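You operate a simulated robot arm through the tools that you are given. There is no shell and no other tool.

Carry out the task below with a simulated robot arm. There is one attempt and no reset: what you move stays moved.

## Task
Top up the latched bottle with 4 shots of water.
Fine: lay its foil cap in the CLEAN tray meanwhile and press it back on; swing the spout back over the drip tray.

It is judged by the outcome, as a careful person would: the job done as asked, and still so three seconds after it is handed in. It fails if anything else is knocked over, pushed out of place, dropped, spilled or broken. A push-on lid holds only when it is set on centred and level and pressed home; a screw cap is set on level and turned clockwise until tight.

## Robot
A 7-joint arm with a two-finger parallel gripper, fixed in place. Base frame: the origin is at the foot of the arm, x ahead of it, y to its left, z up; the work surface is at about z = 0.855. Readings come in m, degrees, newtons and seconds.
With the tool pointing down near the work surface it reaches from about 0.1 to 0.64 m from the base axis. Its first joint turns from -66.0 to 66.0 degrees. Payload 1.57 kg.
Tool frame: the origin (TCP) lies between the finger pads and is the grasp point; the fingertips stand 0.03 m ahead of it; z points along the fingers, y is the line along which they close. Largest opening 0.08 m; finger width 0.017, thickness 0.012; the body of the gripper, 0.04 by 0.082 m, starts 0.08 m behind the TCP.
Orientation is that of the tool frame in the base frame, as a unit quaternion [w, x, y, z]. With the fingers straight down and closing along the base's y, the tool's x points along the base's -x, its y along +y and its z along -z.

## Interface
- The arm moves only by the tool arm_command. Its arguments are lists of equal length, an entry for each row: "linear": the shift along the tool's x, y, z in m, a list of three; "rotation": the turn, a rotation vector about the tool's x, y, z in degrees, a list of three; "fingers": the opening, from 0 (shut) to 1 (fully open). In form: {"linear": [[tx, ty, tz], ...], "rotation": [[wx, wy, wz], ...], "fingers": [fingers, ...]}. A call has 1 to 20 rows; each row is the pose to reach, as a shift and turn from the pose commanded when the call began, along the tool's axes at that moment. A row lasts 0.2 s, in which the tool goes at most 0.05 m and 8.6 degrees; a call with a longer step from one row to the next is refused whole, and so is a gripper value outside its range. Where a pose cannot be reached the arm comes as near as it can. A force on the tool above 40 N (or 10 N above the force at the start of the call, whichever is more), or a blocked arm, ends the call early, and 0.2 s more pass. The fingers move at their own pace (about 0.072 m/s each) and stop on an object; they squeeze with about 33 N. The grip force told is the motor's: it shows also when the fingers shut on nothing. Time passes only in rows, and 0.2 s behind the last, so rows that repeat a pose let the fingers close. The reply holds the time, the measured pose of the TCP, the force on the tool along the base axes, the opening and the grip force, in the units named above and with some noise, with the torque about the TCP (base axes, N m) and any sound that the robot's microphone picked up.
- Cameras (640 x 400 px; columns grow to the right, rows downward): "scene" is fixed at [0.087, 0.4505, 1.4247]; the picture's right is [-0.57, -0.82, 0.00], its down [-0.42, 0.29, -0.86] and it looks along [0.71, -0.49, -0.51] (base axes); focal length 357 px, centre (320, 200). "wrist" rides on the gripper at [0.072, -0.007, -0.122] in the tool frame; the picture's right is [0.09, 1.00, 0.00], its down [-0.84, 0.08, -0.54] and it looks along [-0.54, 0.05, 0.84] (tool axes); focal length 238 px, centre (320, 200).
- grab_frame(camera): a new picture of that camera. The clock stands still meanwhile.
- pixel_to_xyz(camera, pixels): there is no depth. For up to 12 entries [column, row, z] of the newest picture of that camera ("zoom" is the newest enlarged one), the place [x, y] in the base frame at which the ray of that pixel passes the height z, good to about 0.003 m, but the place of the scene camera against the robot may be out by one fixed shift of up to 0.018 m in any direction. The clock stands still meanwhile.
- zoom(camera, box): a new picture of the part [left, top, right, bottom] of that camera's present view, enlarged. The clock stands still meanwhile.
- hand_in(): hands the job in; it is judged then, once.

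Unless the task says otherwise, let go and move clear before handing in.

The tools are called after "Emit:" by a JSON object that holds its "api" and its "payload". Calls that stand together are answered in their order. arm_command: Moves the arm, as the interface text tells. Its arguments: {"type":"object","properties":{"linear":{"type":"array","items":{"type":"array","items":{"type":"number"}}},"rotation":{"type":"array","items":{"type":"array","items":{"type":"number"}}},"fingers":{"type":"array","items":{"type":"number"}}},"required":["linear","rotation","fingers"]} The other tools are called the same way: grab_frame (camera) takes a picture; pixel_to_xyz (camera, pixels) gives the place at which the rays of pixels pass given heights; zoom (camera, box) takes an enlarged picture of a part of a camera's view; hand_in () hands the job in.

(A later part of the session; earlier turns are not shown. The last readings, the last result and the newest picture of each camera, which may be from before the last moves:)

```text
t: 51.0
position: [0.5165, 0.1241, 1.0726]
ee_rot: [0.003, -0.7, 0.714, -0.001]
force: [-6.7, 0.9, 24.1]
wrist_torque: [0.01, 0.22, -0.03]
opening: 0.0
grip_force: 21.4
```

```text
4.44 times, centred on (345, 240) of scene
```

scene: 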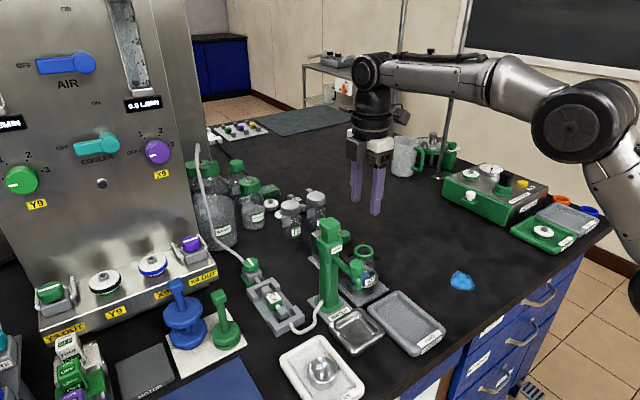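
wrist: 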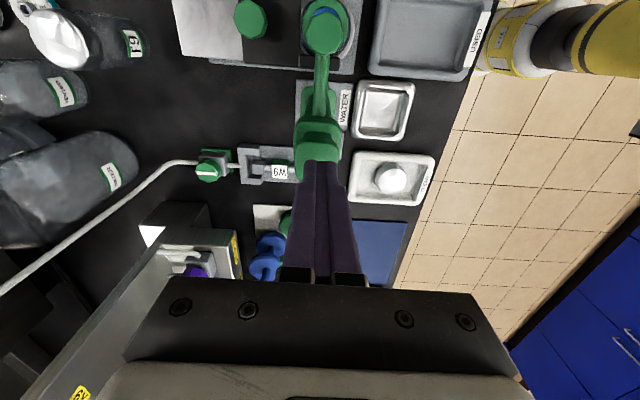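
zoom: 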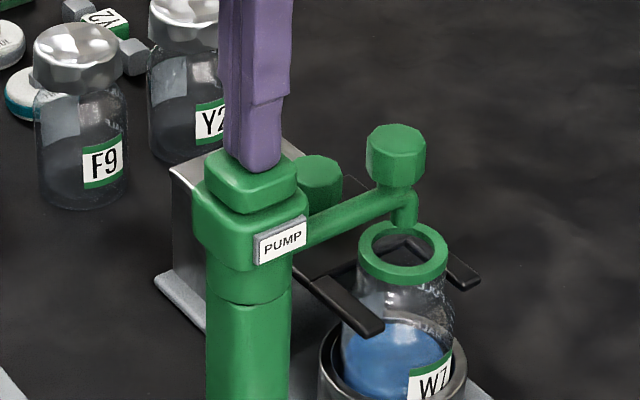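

That is shot 2: it bottomed at z 1.0726 with 24 N, and the blue level has risen. I'll rise fully and check the plunger again.

Emit:
{"api": "arm_command", "payload": {"linear": [[0, 0, -0.005], [0, 0, -0.012], [0, 0, -0.019], [0, 0, -0.026], [0, 0, -0.032], [0, 0, -0.032], [0, 0, -0.032]], "rotation": [[0, 0, 0], [0, 0, 0], [0, 0, 0], [0, 0, 0], [0, 0, 0], [0, 0, 0], [0, 0, 0]], "fingers": [0, 0, 0, 0, 0, 0, 0]}}

Emit:
{"api": "zoom", "payload": {"camera": "scene", "box": [300, 195, 350, 245]}}

Emit:
{"api": "zoom", "payload": {"camera": "scene", "box": [340, 230, 390, 290]}}

```text
t: 52.6
position: [0.5156, 0.1238, 1.1013]
ee_rot: [0.0, -0.701, 0.713, 0.0]
force: [0.3, 0.2, 0.3]
wrist_torque: [-0.03, -0.04, -0.01]
opening: 0.0
grip_force: 21.0
```

```text
8.00 times, centred on (325, 220) of scene
```

zoom: 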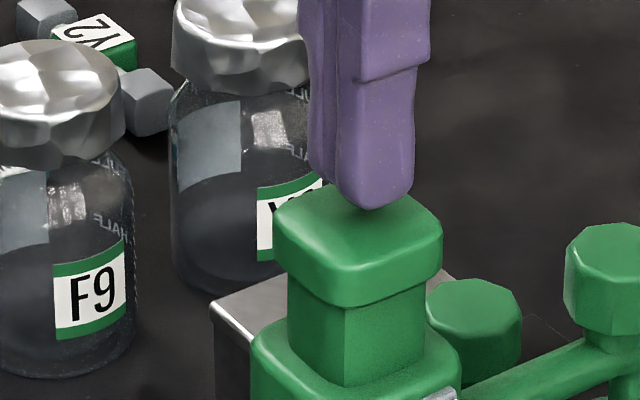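

```text
6.67 times, centred on (365, 260) of scene
```

zoom: 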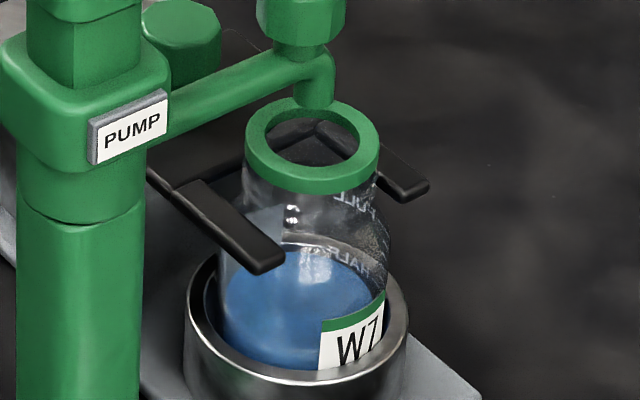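

The plunger is fully up and the level is now near HALF. Shot 3 next.

Emit:
{"api": "arm_command", "payload": {"linear": [[0, 0, 0.005], [0, 0, 0.008], [0, 0, 0.011], [0, 0, 0.014], [0, 0, 0.017], [0, 0, 0.02], [0, 0, 0.023], [0, 0, 0.0255], [0, 0, 0.0275], [0, 0, 0.029], [0, 0, 0.0305], [0, 0, 0.032]], "rotation": [[0, 0, 0], [0, 0, 0], [0, 0, 0], [0, 0, 0], [0, 0, 0], [0, 0, 0], [0, 0, 0], [0, 0, 0], [0, 0, 0], [0, 0, 0], [0, 0, 0], [0, 0, 0]], "fingers": [0, 0, 0, 0, 0, 0, 0, 0, 0, 0, 0, 0]}}

Emit:
{"api": "zoom", "payload": {"camera": "scene", "box": [300, 195, 390, 285]}}

```text
t: 55.2
position: [0.515, 0.1242, 1.0714]
ee_rot: [0.004, -0.701, 0.714, -0.001]
force: [-4.2, 0.3, 23.5]
wrist_torque: [-0.01, 0.19, 0.0]
opening: 0.0
grip_force: 21.2
```

```text
4.44 times, centred on (345, 240) of scene
```

zoom: 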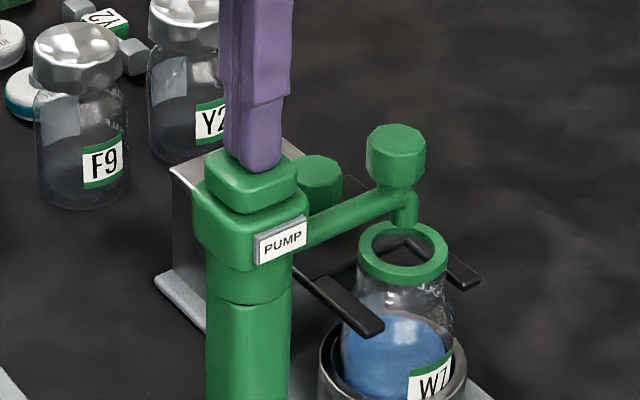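

Shot 3 bottomed at 23.5 N and the level rose again. I'll rise fully before the last shot.

Emit:
{"api": "arm_command", "payload": {"linear": [[0, 0, -0.005], [0, 0, -0.012], [0, 0, -0.019], [0, 0, -0.026], [0, 0, -0.032], [0, 0, -0.032], [0, 0, -0.032]], "rotation": [[0, 0, 0], [0, 0, 0], [0, 0, 0], [0, 0, 0], [0, 0, 0], [0, 0, 0], [0, 0, 0]], "fingers": [0, 0, 0, 0, 0, 0, 0]}}

Emit:
{"api": "zoom", "payload": {"camera": "scene", "box": [300, 195, 350, 245]}}

Emit:
{"api": "zoom", "payload": {"camera": "scene", "box": [340, 230, 390, 290]}}

```text
t: 56.8
position: [0.5164, 0.1244, 1.0999]
ee_rot: [0.001, -0.701, 0.713, 0.0]
force: [0.3, 0.0, -0.5]
wrist_torque: [0.02, -0.02, 0.01]
opening: 0.0
grip_force: 21.1
```

```text
8.00 times, centred on (325, 220) of scene
```

zoom: 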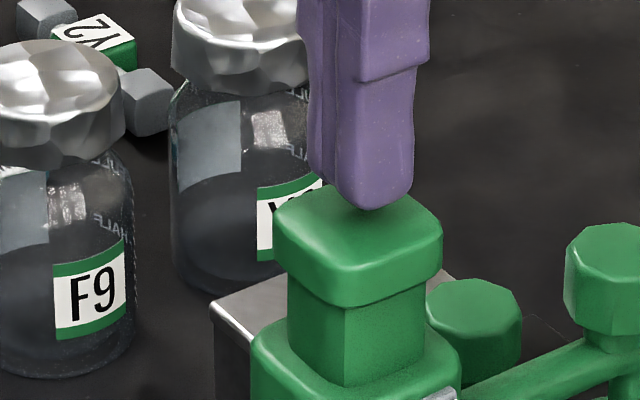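

```text
6.67 times, centred on (365, 260) of scene
```

zoom: 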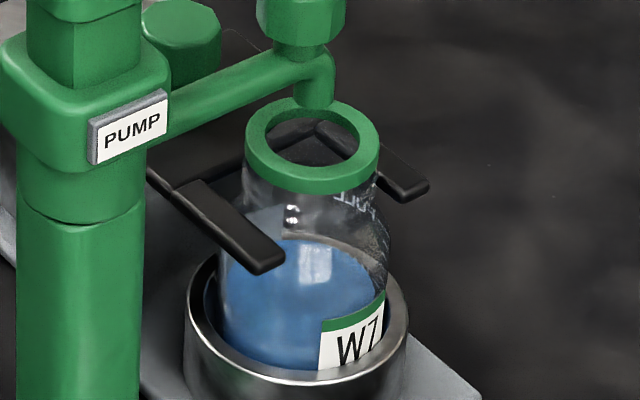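

The level has risen by a similar amount each time, with the top edge at rows of about 276, 262, 250 and 238. Now the fourth and last shot.

Emit:
{"api": "arm_command", "payload": {"linear": [[0, 0, 0.005], [0, 0, 0.008], [0, 0, 0.011], [0, 0, 0.014], [0, 0, 0.017], [0, 0, 0.02], [0, 0, 0.023], [0, 0, 0.0255], [0, 0, 0.0275], [0, 0, 0.029], [0, 0, 0.0305], [0, 0, 0.032]], "rotation": [[0, 0, 0], [0, 0, 0], [0, 0, 0], [0, 0, 0], [0, 0, 0], [0, 0, 0], [0, 0, 0], [0, 0, 0], [0, 0, 0], [0, 0, 0], [0, 0, 0], [0, 0, 0]], "fingers": [0, 0, 0, 0, 0, 0, 0, 0, 0, 0, 0, 0]}}

Emit:
{"api": "zoom", "payload": {"camera": "scene", "box": [300, 195, 390, 285]}}

```text
t: 59.4
position: [0.5151, 0.1243, 1.072]
ee_rot: [0.003, -0.701, 0.713, -0.002]
force: [-2.8, 0.8, 25.5]
wrist_torque: [0.0, 0.11, -0.01]
opening: 0.0
grip_force: 21.4
```

```text
4.44 times, centred on (345, 240) of scene
```

zoom: 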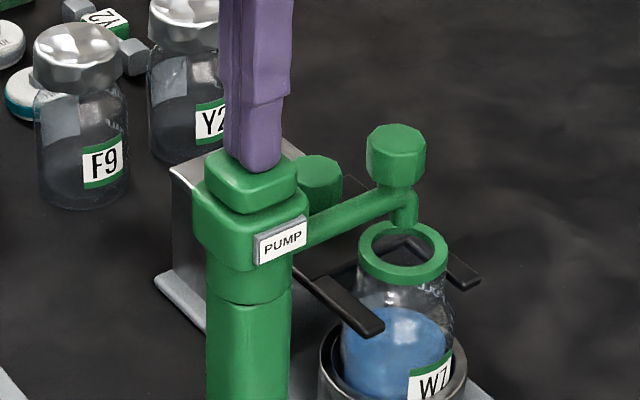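

The fourth shot is delivered, bottoming at 25.5 N. I'll rise clear, let any last drops fall, and look at the spout and bottle.

Emit:
{"api": "arm_command", "payload": {"linear": [[0, 0, -0.005], [0, 0, -0.012], [0, 0, -0.019], [0, 0, -0.026], [0, 0, -0.036], [0, 0, -0.05], [0, 0, -0.06], [0, 0, -0.06], [0, 0, -0.06], [0, 0, -0.06], [0, 0, -0.06], [0, 0, -0.06]], "rotation": [[0, 0, 0], [0, 0, 0], [0, 0, 0], [0, 0, 0], [0, 0, 0], [0, 0, 0], [0, 0, 0], [0, 0, 0], [0, 0, 0], [0, 0, 0], [0, 0, 0], [0, 0, 0]], "fingers": [0, 0, 0, 0, 0, 0, 0, 0, 0, 0, 0, 0]}}

Emit:
{"api": "zoom", "payload": {"camera": "scene", "box": [300, 195, 390, 285]}}

Emit:
{"api": "zoom", "payload": {"camera": "scene", "box": [340, 230, 390, 290]}}

```text
t: 62.0
position: [0.5157, 0.1237, 1.13]
ee_rot: [0.0, -0.7, 0.714, 0.001]
force: [0.6, 0.2, 0.0]
wrist_torque: [-0.01, -0.02, -0.02]
opening: 0.0001
grip_force: 21.0
```

```text
4.44 times, centred on (345, 240) of scene
```

zoom: 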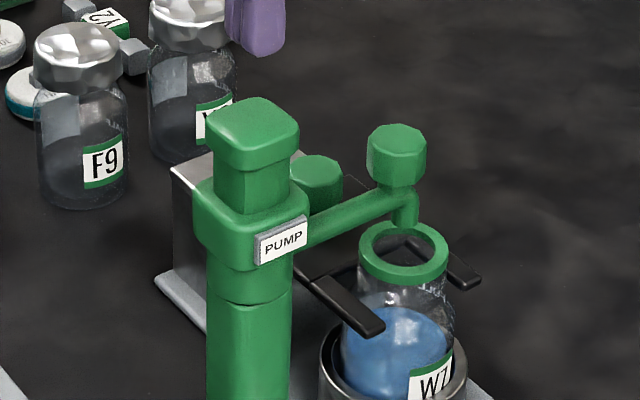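

```text
6.67 times, centred on (365, 260) of scene
```

zoom: 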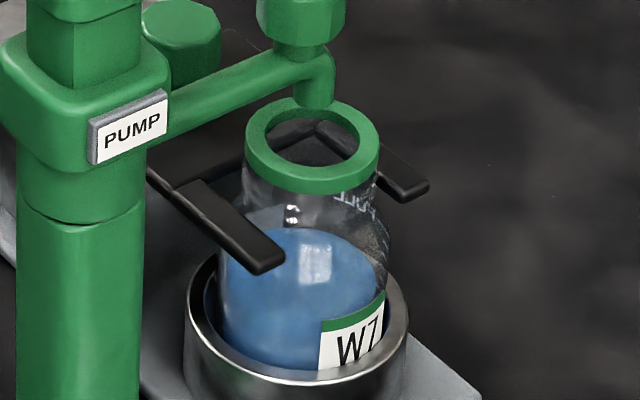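

No drips are left and the plunger is up. I'll move back above the spout knob, open the fingers, check, then straddle it again.

Emit:
{"api": "arm_command", "payload": {"linear": [[0.03, 0.001, 0], [0.06, 0.002, 0], [0.0783, 0.0027, 0], [0.0783, 0.0027, 0], [0.0783, 0.0027, 0.02], [0.0783, 0.0027, 0.02]], "rotation": [[0, 0, 0], [0, 0, 0], [0, 0, 0], [0, 0, 0], [0, 0, 0], [0, 0, 0]], "fingers": [0, 0.2, 0.4, 0.55, 0.55, 0.55]}}

Emit:
{"api": "zoom", "payload": {"camera": "wrist", "box": [240, 80, 400, 220]}}

```text
t: 63.4
position: [0.5109, 0.0441, 1.1087]
ee_rot: [0.0, -0.701, 0.713, 0.0]
force: [-0.9, -0.2, 0.2]
wrist_torque: [-0.01, 0.03, 0.02]
opening: 0.0436
grip_force: 0.1
```

```text
2.86 times, centred on (320, 150) of wrist
```

zoom: 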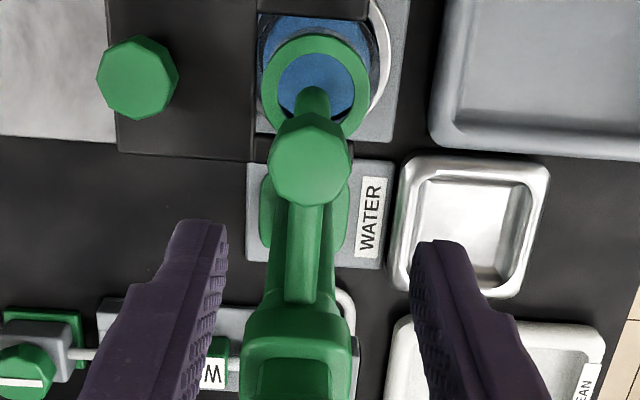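

The knob sits about 3.7 mm to the left (+x) of the gripper centre in this view. I'll correct for that and lower to straddle it.

Emit:
{"api": "arm_command", "payload": {"linear": [[0.002, -0.0035, 0.02], [0.002, -0.0035, 0.05], [0.002, -0.0035, 0.07], [0.002, -0.0035, 0.081], [0.002, -0.0035, 0.081]], "rotation": [[0, 0, 0], [0, 0, 0], [0, 0, 0], [0, 0, 0], [0, 0, 0]], "fingers": [0.55, 0.55, 0.55, 0.55, 0.55]}}

Emit:
{"api": "zoom", "payload": {"camera": "wrist", "box": [240, 90, 400, 230]}}

Emit:
{"api": "zoom", "payload": {"camera": "scene", "box": [330, 200, 400, 290]}}

```text
t: 64.6
position: [0.515, 0.0439, 1.027]
ee_rot: [0.0, -0.701, 0.714, 0.0]
force: [1.4, -0.3, 0.0]
wrist_torque: [0.02, 0.01, 0.01]
opening: 0.044
grip_force: 0.0
```

```text
2.86 times, centred on (320, 160) of wrist
```

zoom: 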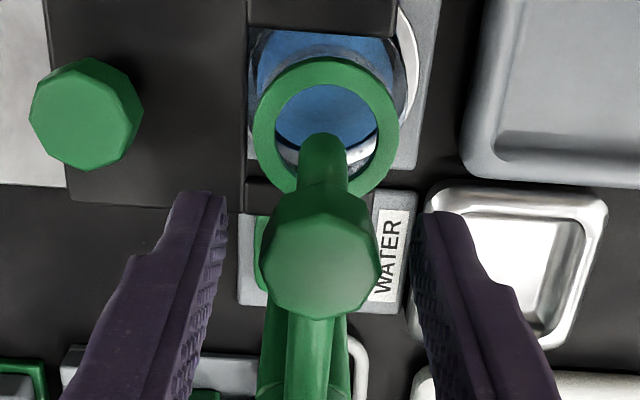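

```text
4.44 times, centred on (365, 245) of scene
```

zoom: 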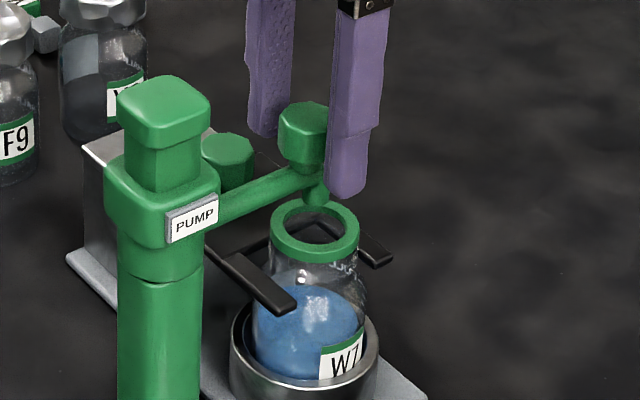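

The knob is now centred in the gap. I'll narrow the fingers and swing the spout back along the same arc, 80° first.

Emit:
{"api": "arm_command", "payload": {"linear": [[0, 0, 0], [0, 0, 0], [-0.0008, 0.0112, 0], [-0.0031, 0.0222, 0], [-0.007, 0.0327, 0], [-0.0122, 0.0427, 0], [-0.0188, 0.0517, 0], [-0.0266, 0.0598, 0], [-0.0355, 0.0667, 0], [-0.0452, 0.0724, 0], [-0.0556, 0.0766, 0], [-0.0665, 0.0793, 0], [-0.0665, 0.0793, 0]], "rotation": [[0, 0, 0], [0, 0, 0], [0, 0, 8], [0, 0, 16], [0, 0, 24], [0, 0, 32], [0, 0, 40], [0, 0, 48], [0, 0, 56], [0, 0, 64], [0, 0, 72], [0, 0, 80], [0, 0, 80]], "fingers": [0.45, 0.39, 0.39, 0.39, 0.39, 0.39, 0.39, 0.39, 0.39, 0.39, 0.39, 0.39, 0.39]}}

Emit:
{"api": "zoom", "payload": {"camera": "wrist", "box": [240, 90, 400, 230]}}

Emit:
{"api": "zoom", "payload": {"camera": "scene", "box": [300, 210, 410, 330]}}

```text
t: 67.4
position: [0.4368, 0.1114, 1.0268]
ee_rot: [0.0, -0.077, 0.997, 0.0]
force: [0.2, 0.5, 0.3]
wrist_torque: [0.0, 0.01, 0.01]
opening: 0.0311
grip_force: 0.0
```

```text
2.86 times, centred on (320, 160) of wrist
```

zoom: 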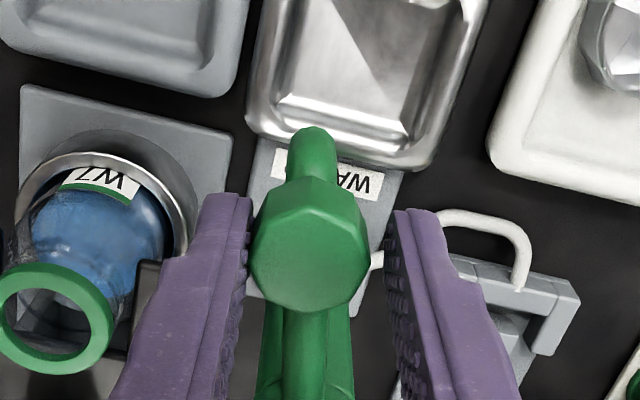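

```text
3.33 times, centred on (355, 270) of scene
```

zoom: 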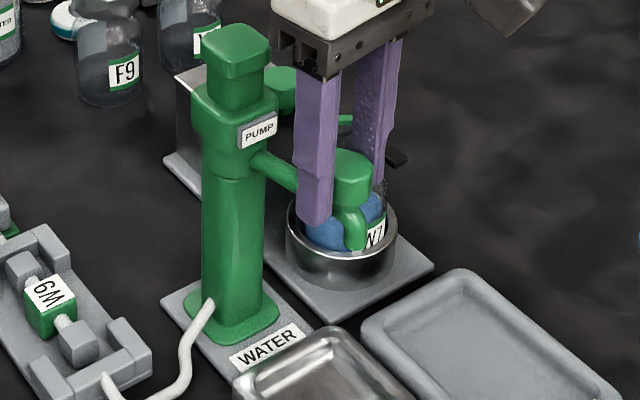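

The spout is nearly back, with about 10° to go. I'll finish the swing to the parked position over the drip tray.

Emit:
{"api": "arm_command", "payload": {"linear": [[-0.0008, 0.0112, 0], [-0.0016, 0.0161, 0], [-0.0016, 0.0161, 0]], "rotation": [[0, 0, 8], [0, 0, 11.5], [0, 0, 11.5]], "fingers": [0.39, 0.39, 0.39]}}

Emit:
{"api": "zoom", "payload": {"camera": "wrist", "box": [240, 90, 400, 230]}}

Emit:
{"api": "zoom", "payload": {"camera": "scene", "box": [300, 210, 410, 330]}}

```text
t: 68.2
position: [0.4369, 0.1265, 1.0269]
ee_rot: [0.0, 0.023, 1.0, 0.0]
force: [0.1, -0.6, -0.2]
wrist_torque: [-0.04, 0.05, -0.02]
opening: 0.0317
grip_force: 0.4
```

```text
2.86 times, centred on (320, 160) of wrist
```

zoom: 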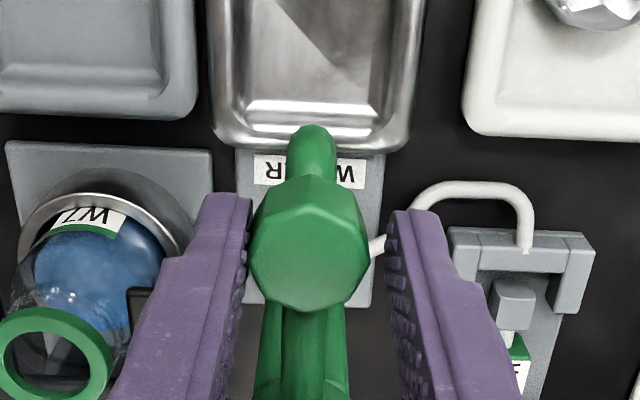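

```text
3.33 times, centred on (355, 270) of scene
```

zoom: 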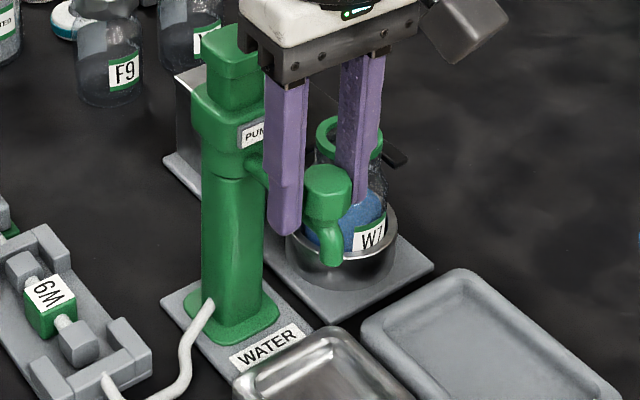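

The knob and tip are back at their starting pixels, scene (357, 268) and (358.6, 286.5). I'll open, rise and check the spout stays put.

Emit:
{"api": "arm_command", "payload": {"linear": [[0, 0, 0], [0, 0, 0], [0, 0, -0.03], [0, 0, -0.07], [0, 0, -0.1], [0, 0, -0.1]], "rotation": [[0, 0, 0], [0, 0, 0], [0, 0, 0], [0, 0, 0], [0, 0, 0], [0, 0, 0]], "fingers": [0.5, 0.55, 0.55, 0.55, 0.55, 0.55]}}

Emit:
{"api": "zoom", "payload": {"camera": "wrist", "box": [240, 60, 400, 200]}}

Emit:
{"api": "zoom", "payload": {"camera": "scene", "box": [300, 210, 410, 330]}}

```text
t: 69.6
position: [0.4367, 0.1269, 1.129]
ee_rot: [0.0, 0.022, 1.0, 0.001]
force: [-0.1, 0.2, -0.1]
wrist_torque: [0.02, 0.0, 0.02]
opening: 0.044
grip_force: 0.0
```

```text
2.86 times, centred on (320, 130) of wrist
```

zoom: 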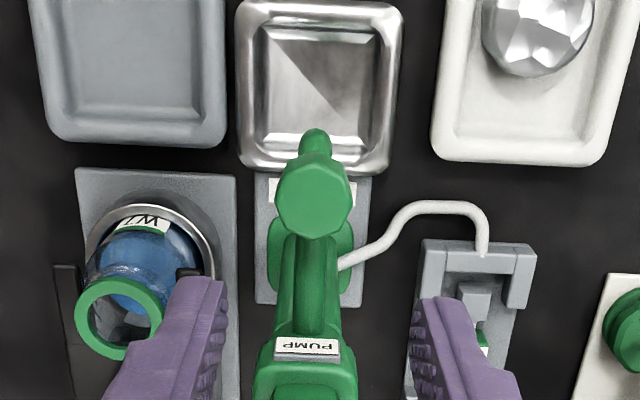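

```text
3.33 times, centred on (355, 270) of scene
```

zoom: 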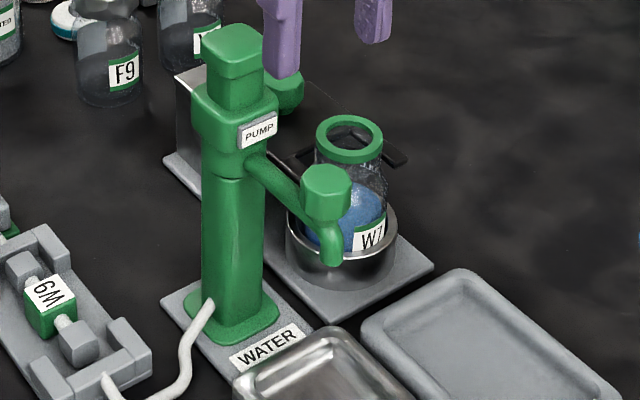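

The spout stays parked over the drip tray. Next I'll move above the cap in the CLEAN tray, turned 90° again as when I set it down.

Emit:
{"api": "arm_command", "payload": {"linear": [[0.005, 0.01, 0], [0.011, 0.02, 0], [0.017, 0.03, 0], [0.023, 0.04, 0], [0.029, 0.05, 0], [0.035, 0.06, 0.003], [0.041, 0.07, 0.006], [0.047, 0.08, 0.01], [0.052, 0.09, 0.014], [0.056, 0.1, 0.018], [0.0574, 0.1066, 0.02], [0.0574, 0.1066, 0.02]], "rotation": [[0, 0, 8], [0, 0, 16], [0, 0, 24], [0, 0, 32], [0, 0, 40], [0, 0, 48], [0, 0, 56], [0, 0, 64], [0, 0, 72], [0, 0, 80], [0, 0, 87.5], [0, 0, 87.5]], "fingers": [0.6, 0.7, 0.75, 0.75, 0.75, 0.75, 0.75, 0.75, 0.75, 0.75, 0.75, 0.75]}}

Emit:
{"api": "grab_frame", "payload": {"camera": "wrist"}}

Emit:
{"api": "zoom", "payload": {"camera": "wrist", "box": [250, 60, 390, 180]}}

```text
t: 72.2
position: [0.3821, 0.2379, 1.1059]
ee_rot: [0.0, 0.708, 0.707, 0.0]
force: [-1.0, 0.7, 0.2]
wrist_torque: [-0.01, 0.01, 0.0]
opening: 0.06
grip_force: 0.1
```

```text
taken
```

wrist: 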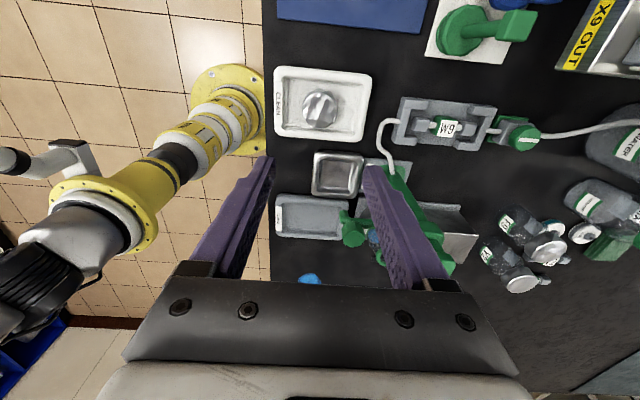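

```text
3.33 times, centred on (320, 120) of wrist
```

zoom: 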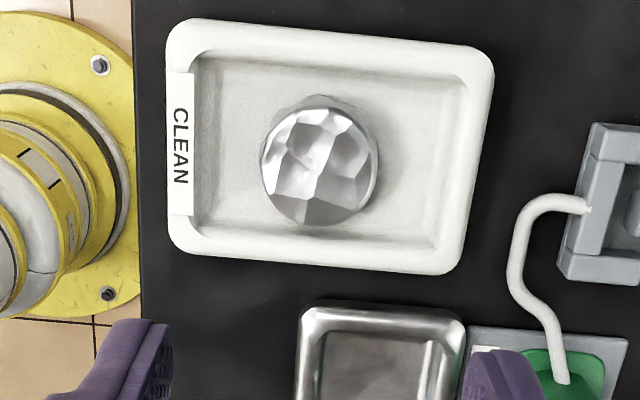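

The cap lies at wrist (319, 110), nearly under the gripper. I'll lower partway to check the alignment closely before gripping.

Emit:
{"api": "arm_command", "payload": {"linear": [[-0.0025, 0, 0.04], [-0.0025, 0, 0.08], [-0.0025, 0, 0.12], [-0.0025, 0, 0.155], [-0.0025, 0, 0.17], [-0.0025, 0, 0.17]], "rotation": [[0, 0, 0], [0, 0, 0], [0, 0, 0], [0, 0, 0], [0, 0, 0], [0, 0, 0]], "fingers": [0.8, 0.8, 0.8, 0.8, 0.8, 0.8]}}

Emit:
{"api": "zoom", "payload": {"camera": "wrist", "box": [230, 70, 410, 230]}}

Emit:
{"api": "zoom", "payload": {"camera": "scene", "box": [280, 310, 370, 400]}}

```text
t: 73.6
position: [0.384, 0.2341, 0.937]
ee_rot: [0.0, 0.707, 0.707, 0.0]
force: [-0.4, -0.1, 0.5]
wrist_torque: [0.03, -0.04, 0.0]
opening: 0.0639
grip_force: 0.0
```

```text
2.50 times, centred on (320, 150) of wrist
```

zoom: 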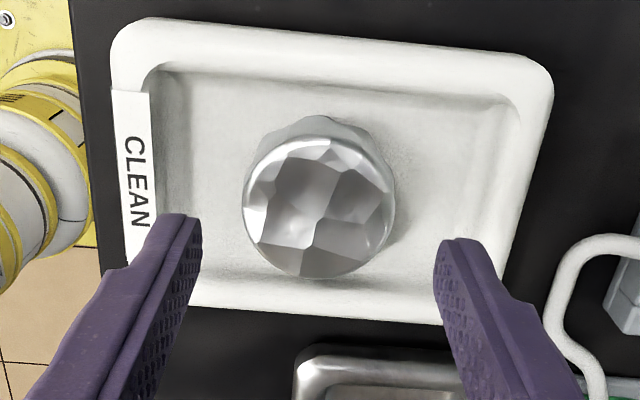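

```text
4.44 times, centred on (325, 355) of scene
```

zoom: 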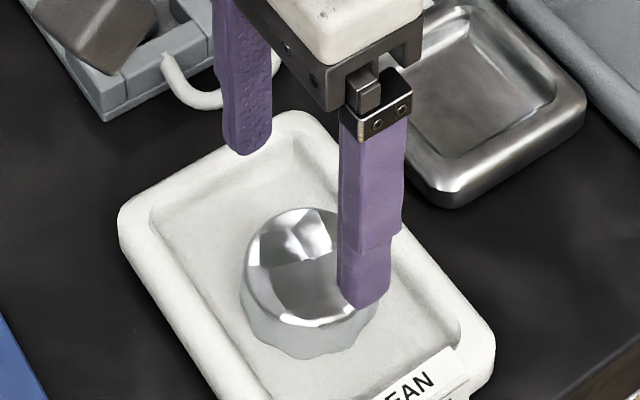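

The cap is centred between the fingers to within a millimetre. I'll lower to TCP 0.8905, just above floor contact, and close.

Emit:
{"api": "arm_command", "payload": {"linear": [[0, 0, 0.02], [0, 0, 0.036], [0, 0, 0.043], [0, 0, 0.0465], [0, 0, 0.0465]], "rotation": [[0, 0, 0], [0, 0, 0], [0, 0, 0], [0, 0, 0], [0, 0, 0]], "fingers": [0.75, 0.75, 0.75, 0.75, 0.75]}}

Emit:
{"api": "arm_command", "payload": {"linear": [[0, 0, 0], [0, 0, 0], [0, 0, 0], [0, 0, 0]], "rotation": [[0, 0, 0], [0, 0, 0], [0, 0, 0], [0, 0, 0]], "fingers": [0.65, 0.5, 0.3, 0.3]}}

Emit:
{"api": "zoom", "payload": {"camera": "wrist", "box": [230, 90, 410, 250]}}

Emit:
{"api": "zoom", "payload": {"camera": "scene", "box": [280, 310, 370, 400]}}

```text
t: 74.8
position: [0.3823, 0.2337, 0.8904]
ee_rot: [-0.001, 0.707, 0.708, -0.001]
force: [-0.4, 0.4, -0.1]
wrist_torque: [-0.02, 0.0, 0.0]
opening: 0.0602
grip_force: 0.3
```

```text
t: 75.8
position: [0.3829, 0.2335, 0.8898]
ee_rot: [0.0, 0.707, 0.707, 0.0]
force: [-0.6, -0.2, -0.3]
wrist_torque: [0.01, 0.0, -0.02]
opening: 0.05
grip_force: 33.0
```

```text
2.50 times, centred on (320, 170) of wrist
```

zoom: 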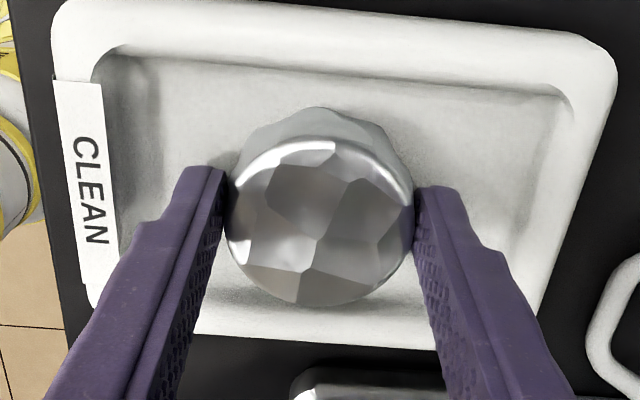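

```text
4.44 times, centred on (325, 355) of scene
```

zoom: 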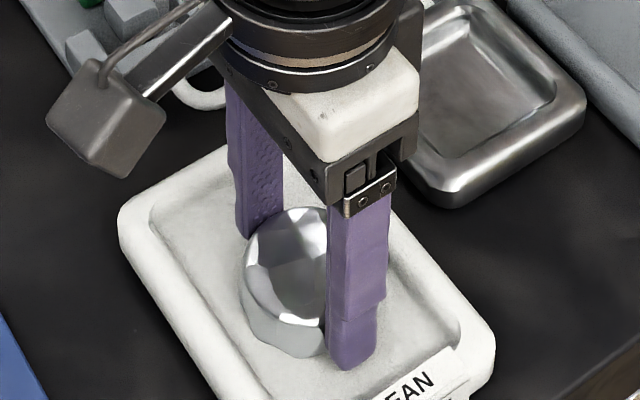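

The cap is gripped (0.050, 33 N) and its centre sits about 1.5 mm toward the camera side. I'll lift it straight out and turn back to the normal orientation while rising.

Emit:
{"api": "arm_command", "payload": {"linear": [[0, 0, -0.006], [0, 0, -0.02], [0, 0, -0.05], [0, 0, -0.09], [0, 0, -0.13], [0, 0, -0.17], [0, 0, -0.21], [0, 0, -0.23], [0, 0, -0.23]], "rotation": [[0, 0, 0], [0, 0, 0], [0, 0, 0], [0, 0, 0], [0, 0, 0], [0, 0, 0], [0, 0, 0], [0, 0, 0], [0, 0, 0]], "fingers": [0.3, 0.3, 0.3, 0.3, 0.3, 0.3, 0.3, 0.3, 0.3]}}

Emit:
{"api": "arm_command", "payload": {"linear": [[0, 0, 0], [0, 0, 0], [0, 0, 0], [0, 0, 0], [0, 0, 0], [0, 0, 0], [0, 0, 0], [0, 0, 0], [0, 0, 0], [0, 0, 0], [0, 0, 0], [0, 0, 0]], "rotation": [[0, 0, -8.2], [0, 0, -16.4], [0, 0, -24.6], [0, 0, -32.8], [0, 0, -41], [0, 0, -49.2], [0, 0, -57.4], [0, 0, -65.6], [0, 0, -73.8], [0, 0, -82], [0, 0, -90], [0, 0, -90]], "fingers": [0.3, 0.3, 0.3, 0.3, 0.3, 0.3, 0.3, 0.3, 0.3, 0.3, 0.3, 0.3]}}

Emit:
{"api": "grab_frame", "payload": {"camera": "wrist"}}

Emit:
{"api": "grab_frame", "payload": {"camera": "scene"}}

```text
t: 77.8
position: [0.3831, 0.2326, 1.1204]
ee_rot: [0.001, 0.707, 0.707, 0.0]
force: [-0.3, 0.4, -0.2]
wrist_torque: [-0.03, -0.02, 0.0]
opening: 0.0502
grip_force: 32.9
```

```text
t: 80.4
position: [0.3838, 0.2334, 1.1203]
ee_rot: [0.0, 0.0, 1.0, 0.0]
force: [0.0, -0.2, 0.3]
wrist_torque: [-0.01, 0.01, 0.01]
opening: 0.0502
grip_force: 33.1
```

```text
taken
```

wrist: 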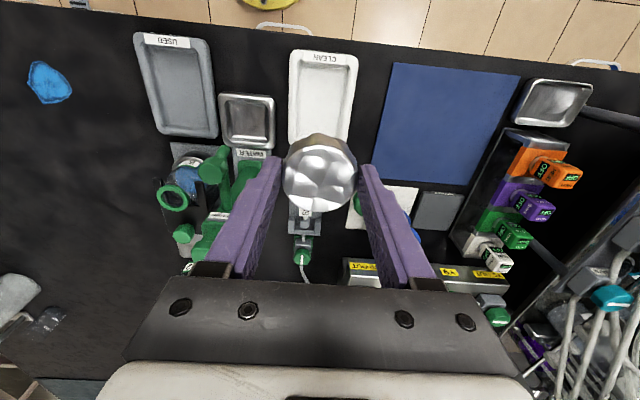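

```text
taken
```

scene: 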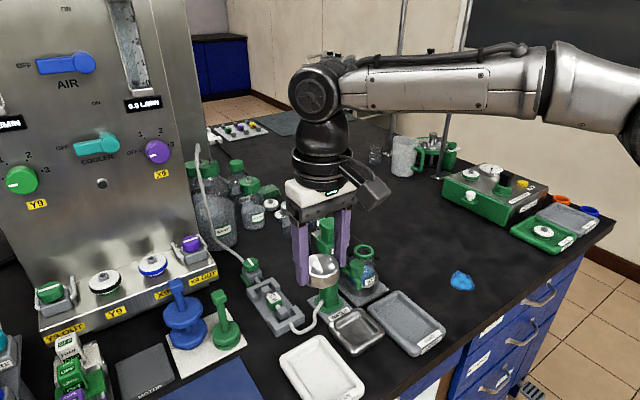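

The cap is held level. I'll carry it over at this height, first in y and then in x, to above the bottle axis at about (0.5136, 0.0327).

Emit:
{"api": "arm_command", "payload": {"linear": [[0, -0.04, 0], [0, -0.08, 0], [0, -0.12, 0], [0, -0.16, 0], [0, -0.2, 0], [-0.04, -0.2005, 0], [-0.08, -0.2005, 0], [-0.12, -0.2005, 0], [-0.1312, -0.2005, 0], [-0.1312, -0.2005, 0]], "rotation": [[0, 0, 0], [0, 0, 0], [0, 0, 0], [0, 0, 0], [0, 0, 0], [0, 0, 0], [0, 0, 0], [0, 0, 0], [0, 0, 0], [0, 0, 0]], "fingers": [0.3, 0.3, 0.3, 0.3, 0.3, 0.3, 0.3, 0.3, 0.3, 0.3]}}

Emit:
{"api": "zoom", "payload": {"camera": "wrist", "box": [230, 80, 410, 240]}}

Emit:
{"api": "zoom", "payload": {"camera": "scene", "box": [310, 170, 420, 300]}}

```text
t: 82.6
position: [0.5141, 0.0327, 1.1218]
ee_rot: [0.0, 0.0, 1.0, -0.001]
force: [0.5, -0.3, 0.0]
wrist_torque: [0.03, 0.0, -0.01]
opening: 0.0502
grip_force: 32.8
```

```text
2.50 times, centred on (320, 160) of wrist
```

zoom: 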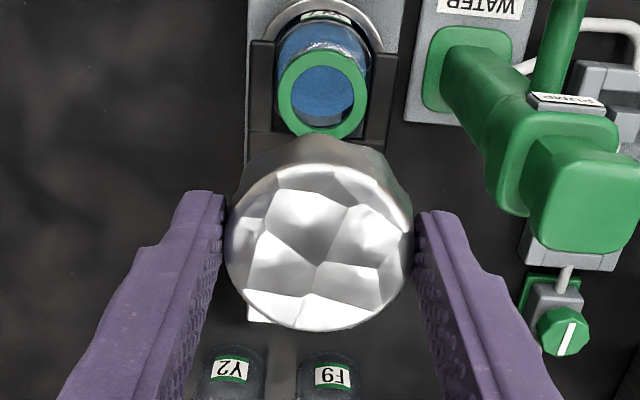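

```text
3.08 times, centred on (365, 235) of scene
```

zoom: 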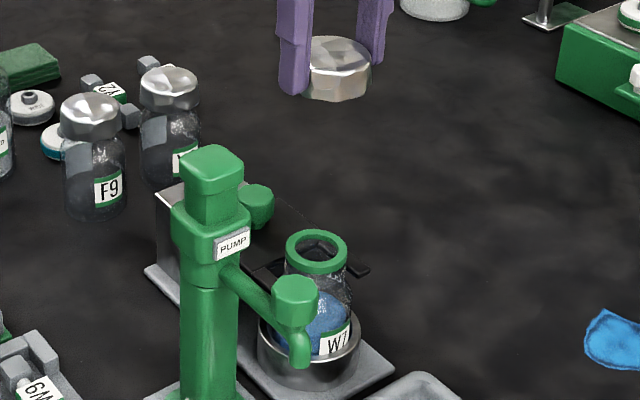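

Rim and cap line up well in the wrist view, with the rim at (321, 117.6) against an expected (320.4, 119.5). I'll lower to a hover about 12 mm above the rim and check from the scene camera.

Emit:
{"api": "arm_command", "payload": {"linear": [[0, 0.0003, 0.04], [0, 0.0003, 0.08], [0, 0.0003, 0.11], [0, 0.0003, 0.122], [0, 0.0003, 0.122]], "rotation": [[0, 0, 0], [0, 0, 0], [0, 0, 0], [0, 0, 0], [0, 0, 0]], "fingers": [0.3, 0.3, 0.3, 0.3, 0.3]}}

Emit:
{"api": "zoom", "payload": {"camera": "scene", "box": [335, 220, 395, 290]}}

Emit:
{"api": "zoom", "payload": {"camera": "wrist", "box": [240, 90, 400, 260]}}

```text
t: 83.8
position: [0.5153, 0.0338, 0.999]
ee_rot: [0.0, 0.0, 1.0, -0.001]
force: [0.3, -0.2, 0.0]
wrist_torque: [-0.02, 0.02, 0.01]
opening: 0.0501
grip_force: 33.2
```

```text
5.71 times, centred on (365, 255) of scene
```

zoom: 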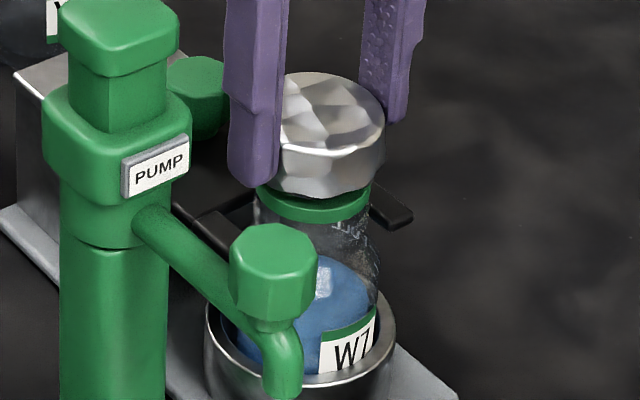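

```text
2.35 times, centred on (320, 175) of wrist
```

zoom: 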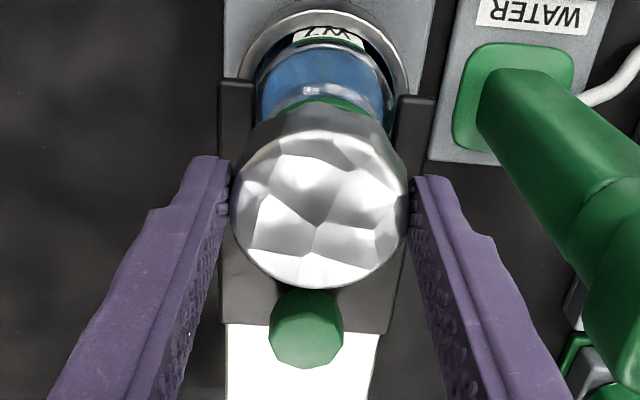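

From the scene camera the cap's centre column (~315) matches the rim's (~314), and the cap hovers about 1 cm above. I'll lower in small steps and watch for contact.

Emit:
{"api": "arm_command", "payload": {"linear": [[0, -0.0005, 0.004], [0, -0.0005, 0.008], [0, -0.0005, 0.011], [0, -0.0005, 0.013], [0, -0.0005, 0.015]], "rotation": [[0, 0, 0], [0, 0, 0], [0, 0, 0], [0, 0, 0], [0, 0, 0]], "fingers": [0.3, 0.3, 0.3, 0.3, 0.3]}}

Emit:
{"api": "zoom", "payload": {"camera": "scene", "box": [335, 220, 395, 290]}}

Emit:
{"api": "zoom", "payload": {"camera": "wrist", "box": [240, 90, 400, 260]}}

```text
t: 85.0
position: [0.5155, 0.034, 0.989]
ee_rot: [0.005, 0.0, 1.0, 0.001]
force: [-6.5, -1.5, 34.0]
wrist_torque: [0.23, 0.64, 0.11]
opening: 0.0505
grip_force: 32.7
```

```text
5.71 times, centred on (365, 255) of scene
```

zoom: 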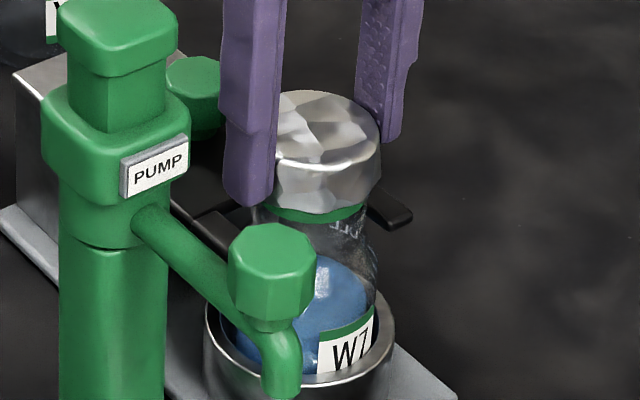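

```text
2.35 times, centred on (320, 175) of wrist
```

zoom: 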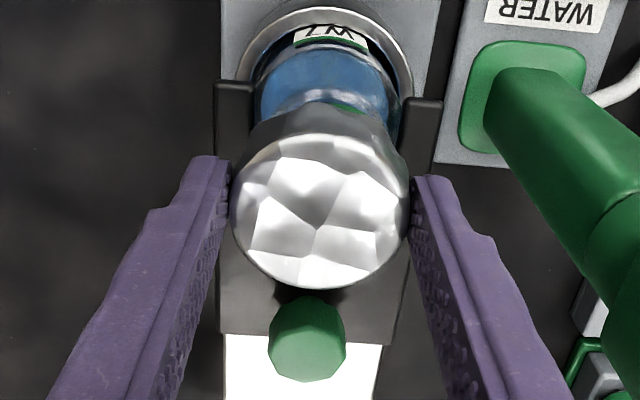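

The cap met resistance early (34 N at z 0.989), and the torque points to contact on the −x/+y side, so the bottle centre is slightly toward −x, +y of the cap. I'll back off and re-check alignment before another try.

Emit:
{"api": "arm_command", "payload": {"linear": [[0, 0, -0.006], [0, 0, -0.012], [0, 0, -0.022], [0, 0, -0.022]], "rotation": [[0, 0, 0], [0, 0, 0], [0, 0, 0], [0, 0, 0]], "fingers": [0.3, 0.3, 0.3, 0.3]}}

Emit:
{"api": "zoom", "payload": {"camera": "wrist", "box": [270, 80, 370, 180]}}

Emit:
{"api": "zoom", "payload": {"camera": "scene", "box": [335, 210, 395, 290]}}

```text
t: 86.0
position: [0.5145, 0.0326, 1.0061]
ee_rot: [-0.001, 0.001, 1.0, 0.0]
force: [0.2, 0.4, -0.3]
wrist_torque: [-0.03, -0.01, -0.03]
opening: 0.0504
grip_force: 32.9
```

```text
4.00 times, centred on (320, 130) of wrist
```

zoom: 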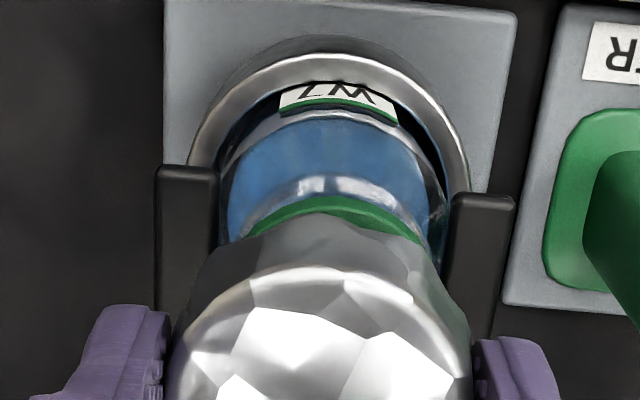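

```text
5.00 times, centred on (365, 250) of scene
```

zoom: 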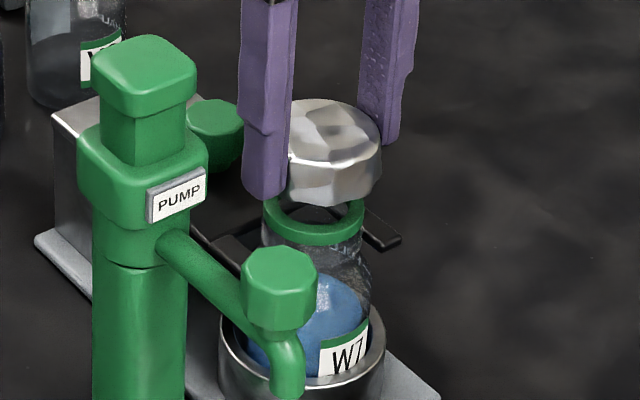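

The views and the contact torque agree that the cap should move about 1 mm in −x and 1.2 mm in +y. I'll apply that and lower again in fine steps.

Emit:
{"api": "arm_command", "payload": {"linear": [[0.001, 0.0012, 0.005], [0.001, 0.0012, 0.01], [0.001, 0.0012, 0.014], [0.001, 0.0012, 0.0155], [0.001, 0.0012, 0.0165]], "rotation": [[0, 0, 0], [0, 0, 0], [0, 0, 0], [0, 0, 0], [0, 0, 0]], "fingers": [0.3, 0.3, 0.3, 0.3, 0.3]}}

```text
t: 87.2
position: [0.5128, 0.0346, 0.9899]
ee_rot: [0.0, 0.0, 1.0, 0.001]
force: [0.1, 0.9, 0.1]
wrist_torque: [0.01, -0.04, -0.01]
opening: 0.0503
grip_force: 33.7
```

No contact yet at z 0.990. I'll take another 1 mm or so at a time.

Emit:
{"api": "arm_command", "payload": {"linear": [[0, 0, 0.0007], [0, 0, 0.0015]], "rotation": [[0, 0, 0], [0, 0, 0]], "fingers": [0.3, 0.3]}}

Emit:
{"api": "zoom", "payload": {"camera": "scene", "box": [335, 220, 395, 290]}}

Emit:
{"api": "zoom", "payload": {"camera": "wrist", "box": [270, 80, 370, 180]}}

```text
t: 87.8
position: [0.5139, 0.0341, 0.9881]
ee_rot: [0.0, 0.0, 1.0, 0.0]
force: [0.6, -0.8, 0.1]
wrist_torque: [0.01, 0.01, 0.03]
opening: 0.0502
grip_force: 32.9
```

```text
5.71 times, centred on (365, 255) of scene
```

zoom: 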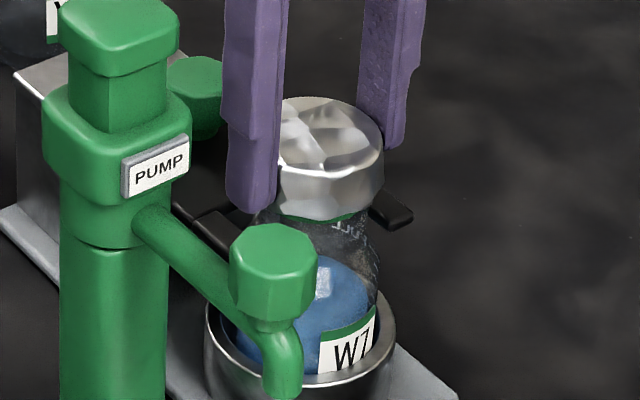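

```text
4.00 times, centred on (320, 130) of wrist
```

zoom: 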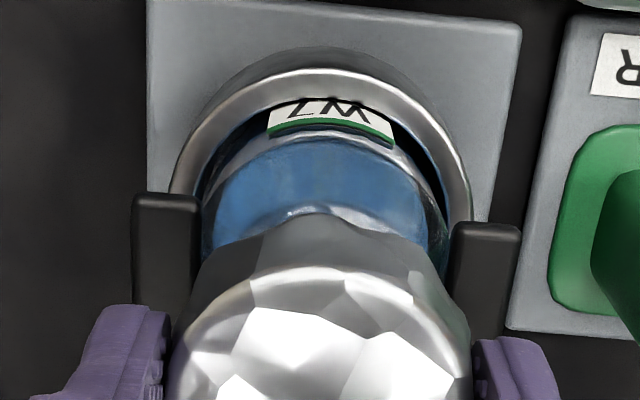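

The earlier contact height is passed without force and the cap is now slipping over the rim. I'll continue down gently.

Emit:
{"api": "arm_command", "payload": {"linear": [[0, 0, 0.001], [0, 0, 0.002], [0, 0, 0.003]], "rotation": [[0, 0, 0], [0, 0, 0], [0, 0, 0]], "fingers": [0.3, 0.3, 0.3]}}

```text
t: 88.6
position: [0.5134, 0.0354, 0.9849]
ee_rot: [0.0, 0.0, 1.0, 0.0]
force: [0.1, 0.2, 0.6]
wrist_torque: [0.04, 0.02, 0.0]
opening: 0.0501
grip_force: 33.5
```

Emit:
{"api": "arm_command", "payload": {"linear": [[0, 0, 0.001], [0, 0, 0.002], [0, 0, 0.003]], "rotation": [[0, 0, 0], [0, 0, 0], [0, 0, 0]], "fingers": [0.3, 0.3, 0.3]}}

Emit:
{"api": "zoom", "payload": {"camera": "scene", "box": [335, 220, 395, 290]}}

```text
t: 89.4
position: [0.5134, 0.0349, 0.9823]
ee_rot: [0.0, 0.0, 1.0, 0.0]
force: [-0.6, -0.9, -0.5]
wrist_torque: [0.01, 0.03, -0.02]
opening: 0.0501
grip_force: 33.2
```

```text
5.71 times, centred on (365, 255) of scene
```

zoom: 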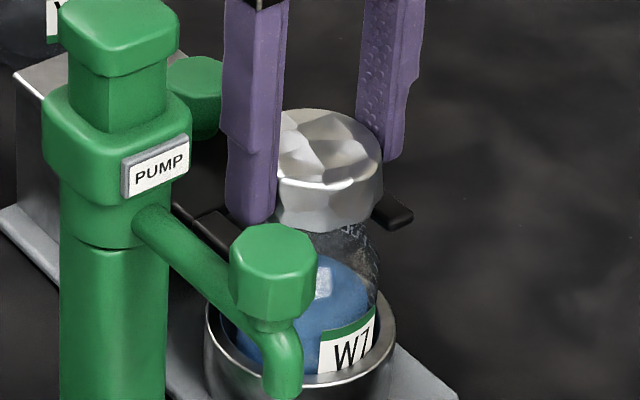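

The cap now covers the rim with no resistance so far. I'll continue down toward the expected home height of about 0.972.

Emit:
{"api": "arm_command", "payload": {"linear": [[0, 0, 0.001], [0, 0, 0.002], [0, 0, 0.003], [0, 0, 0.004]], "rotation": [[0, 0, 0], [0, 0, 0], [0, 0, 0], [0, 0, 0]], "fingers": [0.3, 0.3, 0.3, 0.3]}}

```text
t: 90.4
position: [0.5141, 0.0349, 0.9781]
ee_rot: [0.0, 0.0, 1.0, 0.0]
force: [-1.2, 0.6, 0.6]
wrist_torque: [-0.03, 0.03, 0.01]
opening: 0.0502
grip_force: 32.8
```

Emit:
{"api": "arm_command", "payload": {"linear": [[0, 0, 0.001], [0, 0, 0.002], [0, 0, 0.003]], "rotation": [[0, 0, 0], [0, 0, 0], [0, 0, 0]], "fingers": [0.3, 0.3, 0.3]}}

Emit:
{"api": "zoom", "payload": {"camera": "scene", "box": [335, 220, 395, 290]}}

Emit:
{"api": "zoom", "payload": {"camera": "wrist", "box": [240, 90, 400, 260]}}

```text
t: 91.2
position: [0.5134, 0.0347, 0.9756]
ee_rot: [0.0, -0.001, 1.0, 0.0]
force: [0.6, -0.9, 0.8]
wrist_torque: [0.0, 0.01, 0.0]
opening: 0.0504
grip_force: 33.3
```

```text
5.71 times, centred on (365, 255) of scene
```

zoom: 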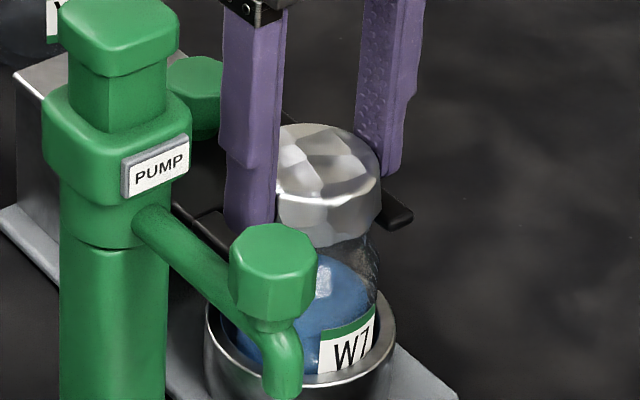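

```text
2.35 times, centred on (320, 175) of wrist
```

zoom: 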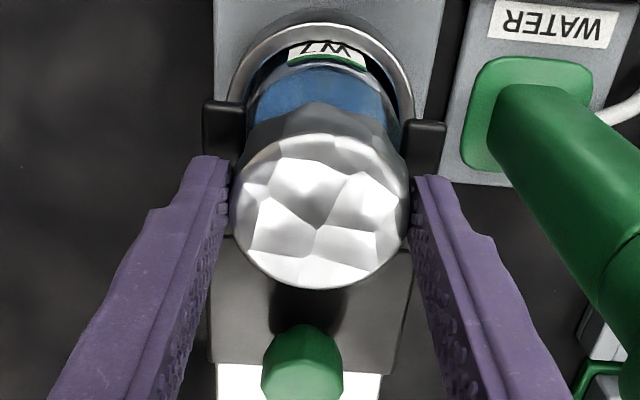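

Compared with the start, the cap is about 1 px (1–2 mm) too high (bottom row 263.2 against 264.3). I'll press the rest of the way until firm resistance.

Emit:
{"api": "arm_command", "payload": {"linear": [[0, 0, 0.001], [0, 0, 0.002], [0, 0, 0.003]], "rotation": [[0, 0, 0], [0, 0, 0], [0, 0, 0]], "fingers": [0.3, 0.3, 0.3]}}

```text
t: 92.0
position: [0.5139, 0.0354, 0.9737]
ee_rot: [0.001, 0.001, 1.0, 0.001]
force: [-0.5, 0.3, 4.8]
wrist_torque: [-0.02, -0.08, 0.0]
opening: 0.0503
grip_force: 32.6
```

First contact: 4.8 N at z 0.9737 with little torque. I'll press on in half-millimetre steps.

Emit:
{"api": "arm_command", "payload": {"linear": [[0, 0, 0.0007], [0, 0, 0.0014], [0, 0, 0.002]], "rotation": [[0, 0, 0], [0, 0, 0], [0, 0, 0]], "fingers": [0.3, 0.3, 0.3]}}

```text
t: 92.8
position: [0.5134, 0.0336, 0.9721]
ee_rot: [0.002, 0.0, 1.0, 0.0]
force: [-2.8, 1.6, 18.5]
wrist_torque: [0.01, -0.19, -0.01]
opening: 0.0502
grip_force: 33.1
```

18.5 N at 0.972. I'll push a little further and listen for a seating sound.

Emit:
{"api": "arm_command", "payload": {"linear": [[0, 0, 0.0007], [0, 0, 0.0014], [0, 0, 0.002]], "rotation": [[0, 0, 0], [0, 0, 0], [0, 0, 0]], "fingers": [0.3, 0.3, 0.3]}}

Emit:
{"api": "zoom", "payload": {"camera": "scene", "box": [340, 220, 400, 310]}}

```text
t: 93.6
position: [0.5132, 0.0353, 0.9718]
ee_rot: [0.004, 0.0, 1.0, 0.0]
force: [-3.9, 0.6, 30.0]
wrist_torque: [-0.06, -0.23, -0.01]
opening: 0.0502
grip_force: 33.1
```

```text
4.44 times, centred on (370, 265) of scene
```

zoom: 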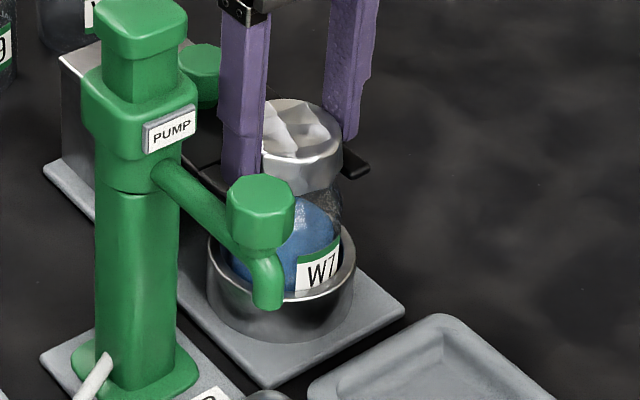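

The force is 30 N and the cap's pixels now match the original, with the top at 99 and right edge at 344 (98 and 345 before). I'll press a little more to be sure it's home and check the wrist view.

Emit:
{"api": "arm_command", "payload": {"linear": [[0, 0, 0.0007], [0, 0, 0.0014], [0, 0, 0.002]], "rotation": [[0, 0, 0], [0, 0, 0], [0, 0, 0]], "fingers": [0.3, 0.3, 0.3]}}

Emit:
{"api": "zoom", "payload": {"camera": "wrist", "box": [240, 90, 400, 260]}}

```text
t: 94.4
position: [0.516, 0.0347, 0.9716]
ee_rot: [0.006, 0.0, 1.0, 0.0]
force: [-6.1, -0.2, 36.1]
wrist_torque: [-0.07, -0.1, 0.02]
opening: 0.0508
grip_force: 32.9
```

```text
2.35 times, centred on (320, 175) of wrist
```

zoom: 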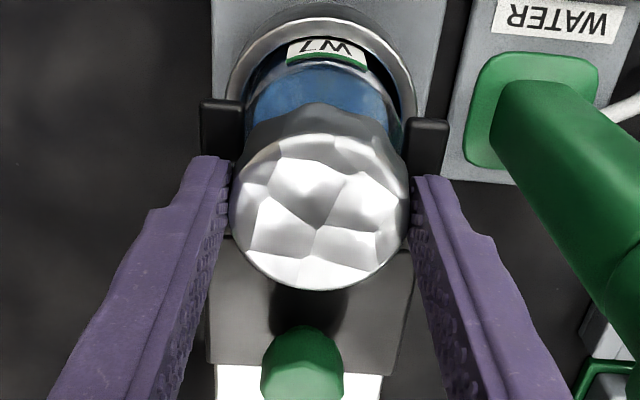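

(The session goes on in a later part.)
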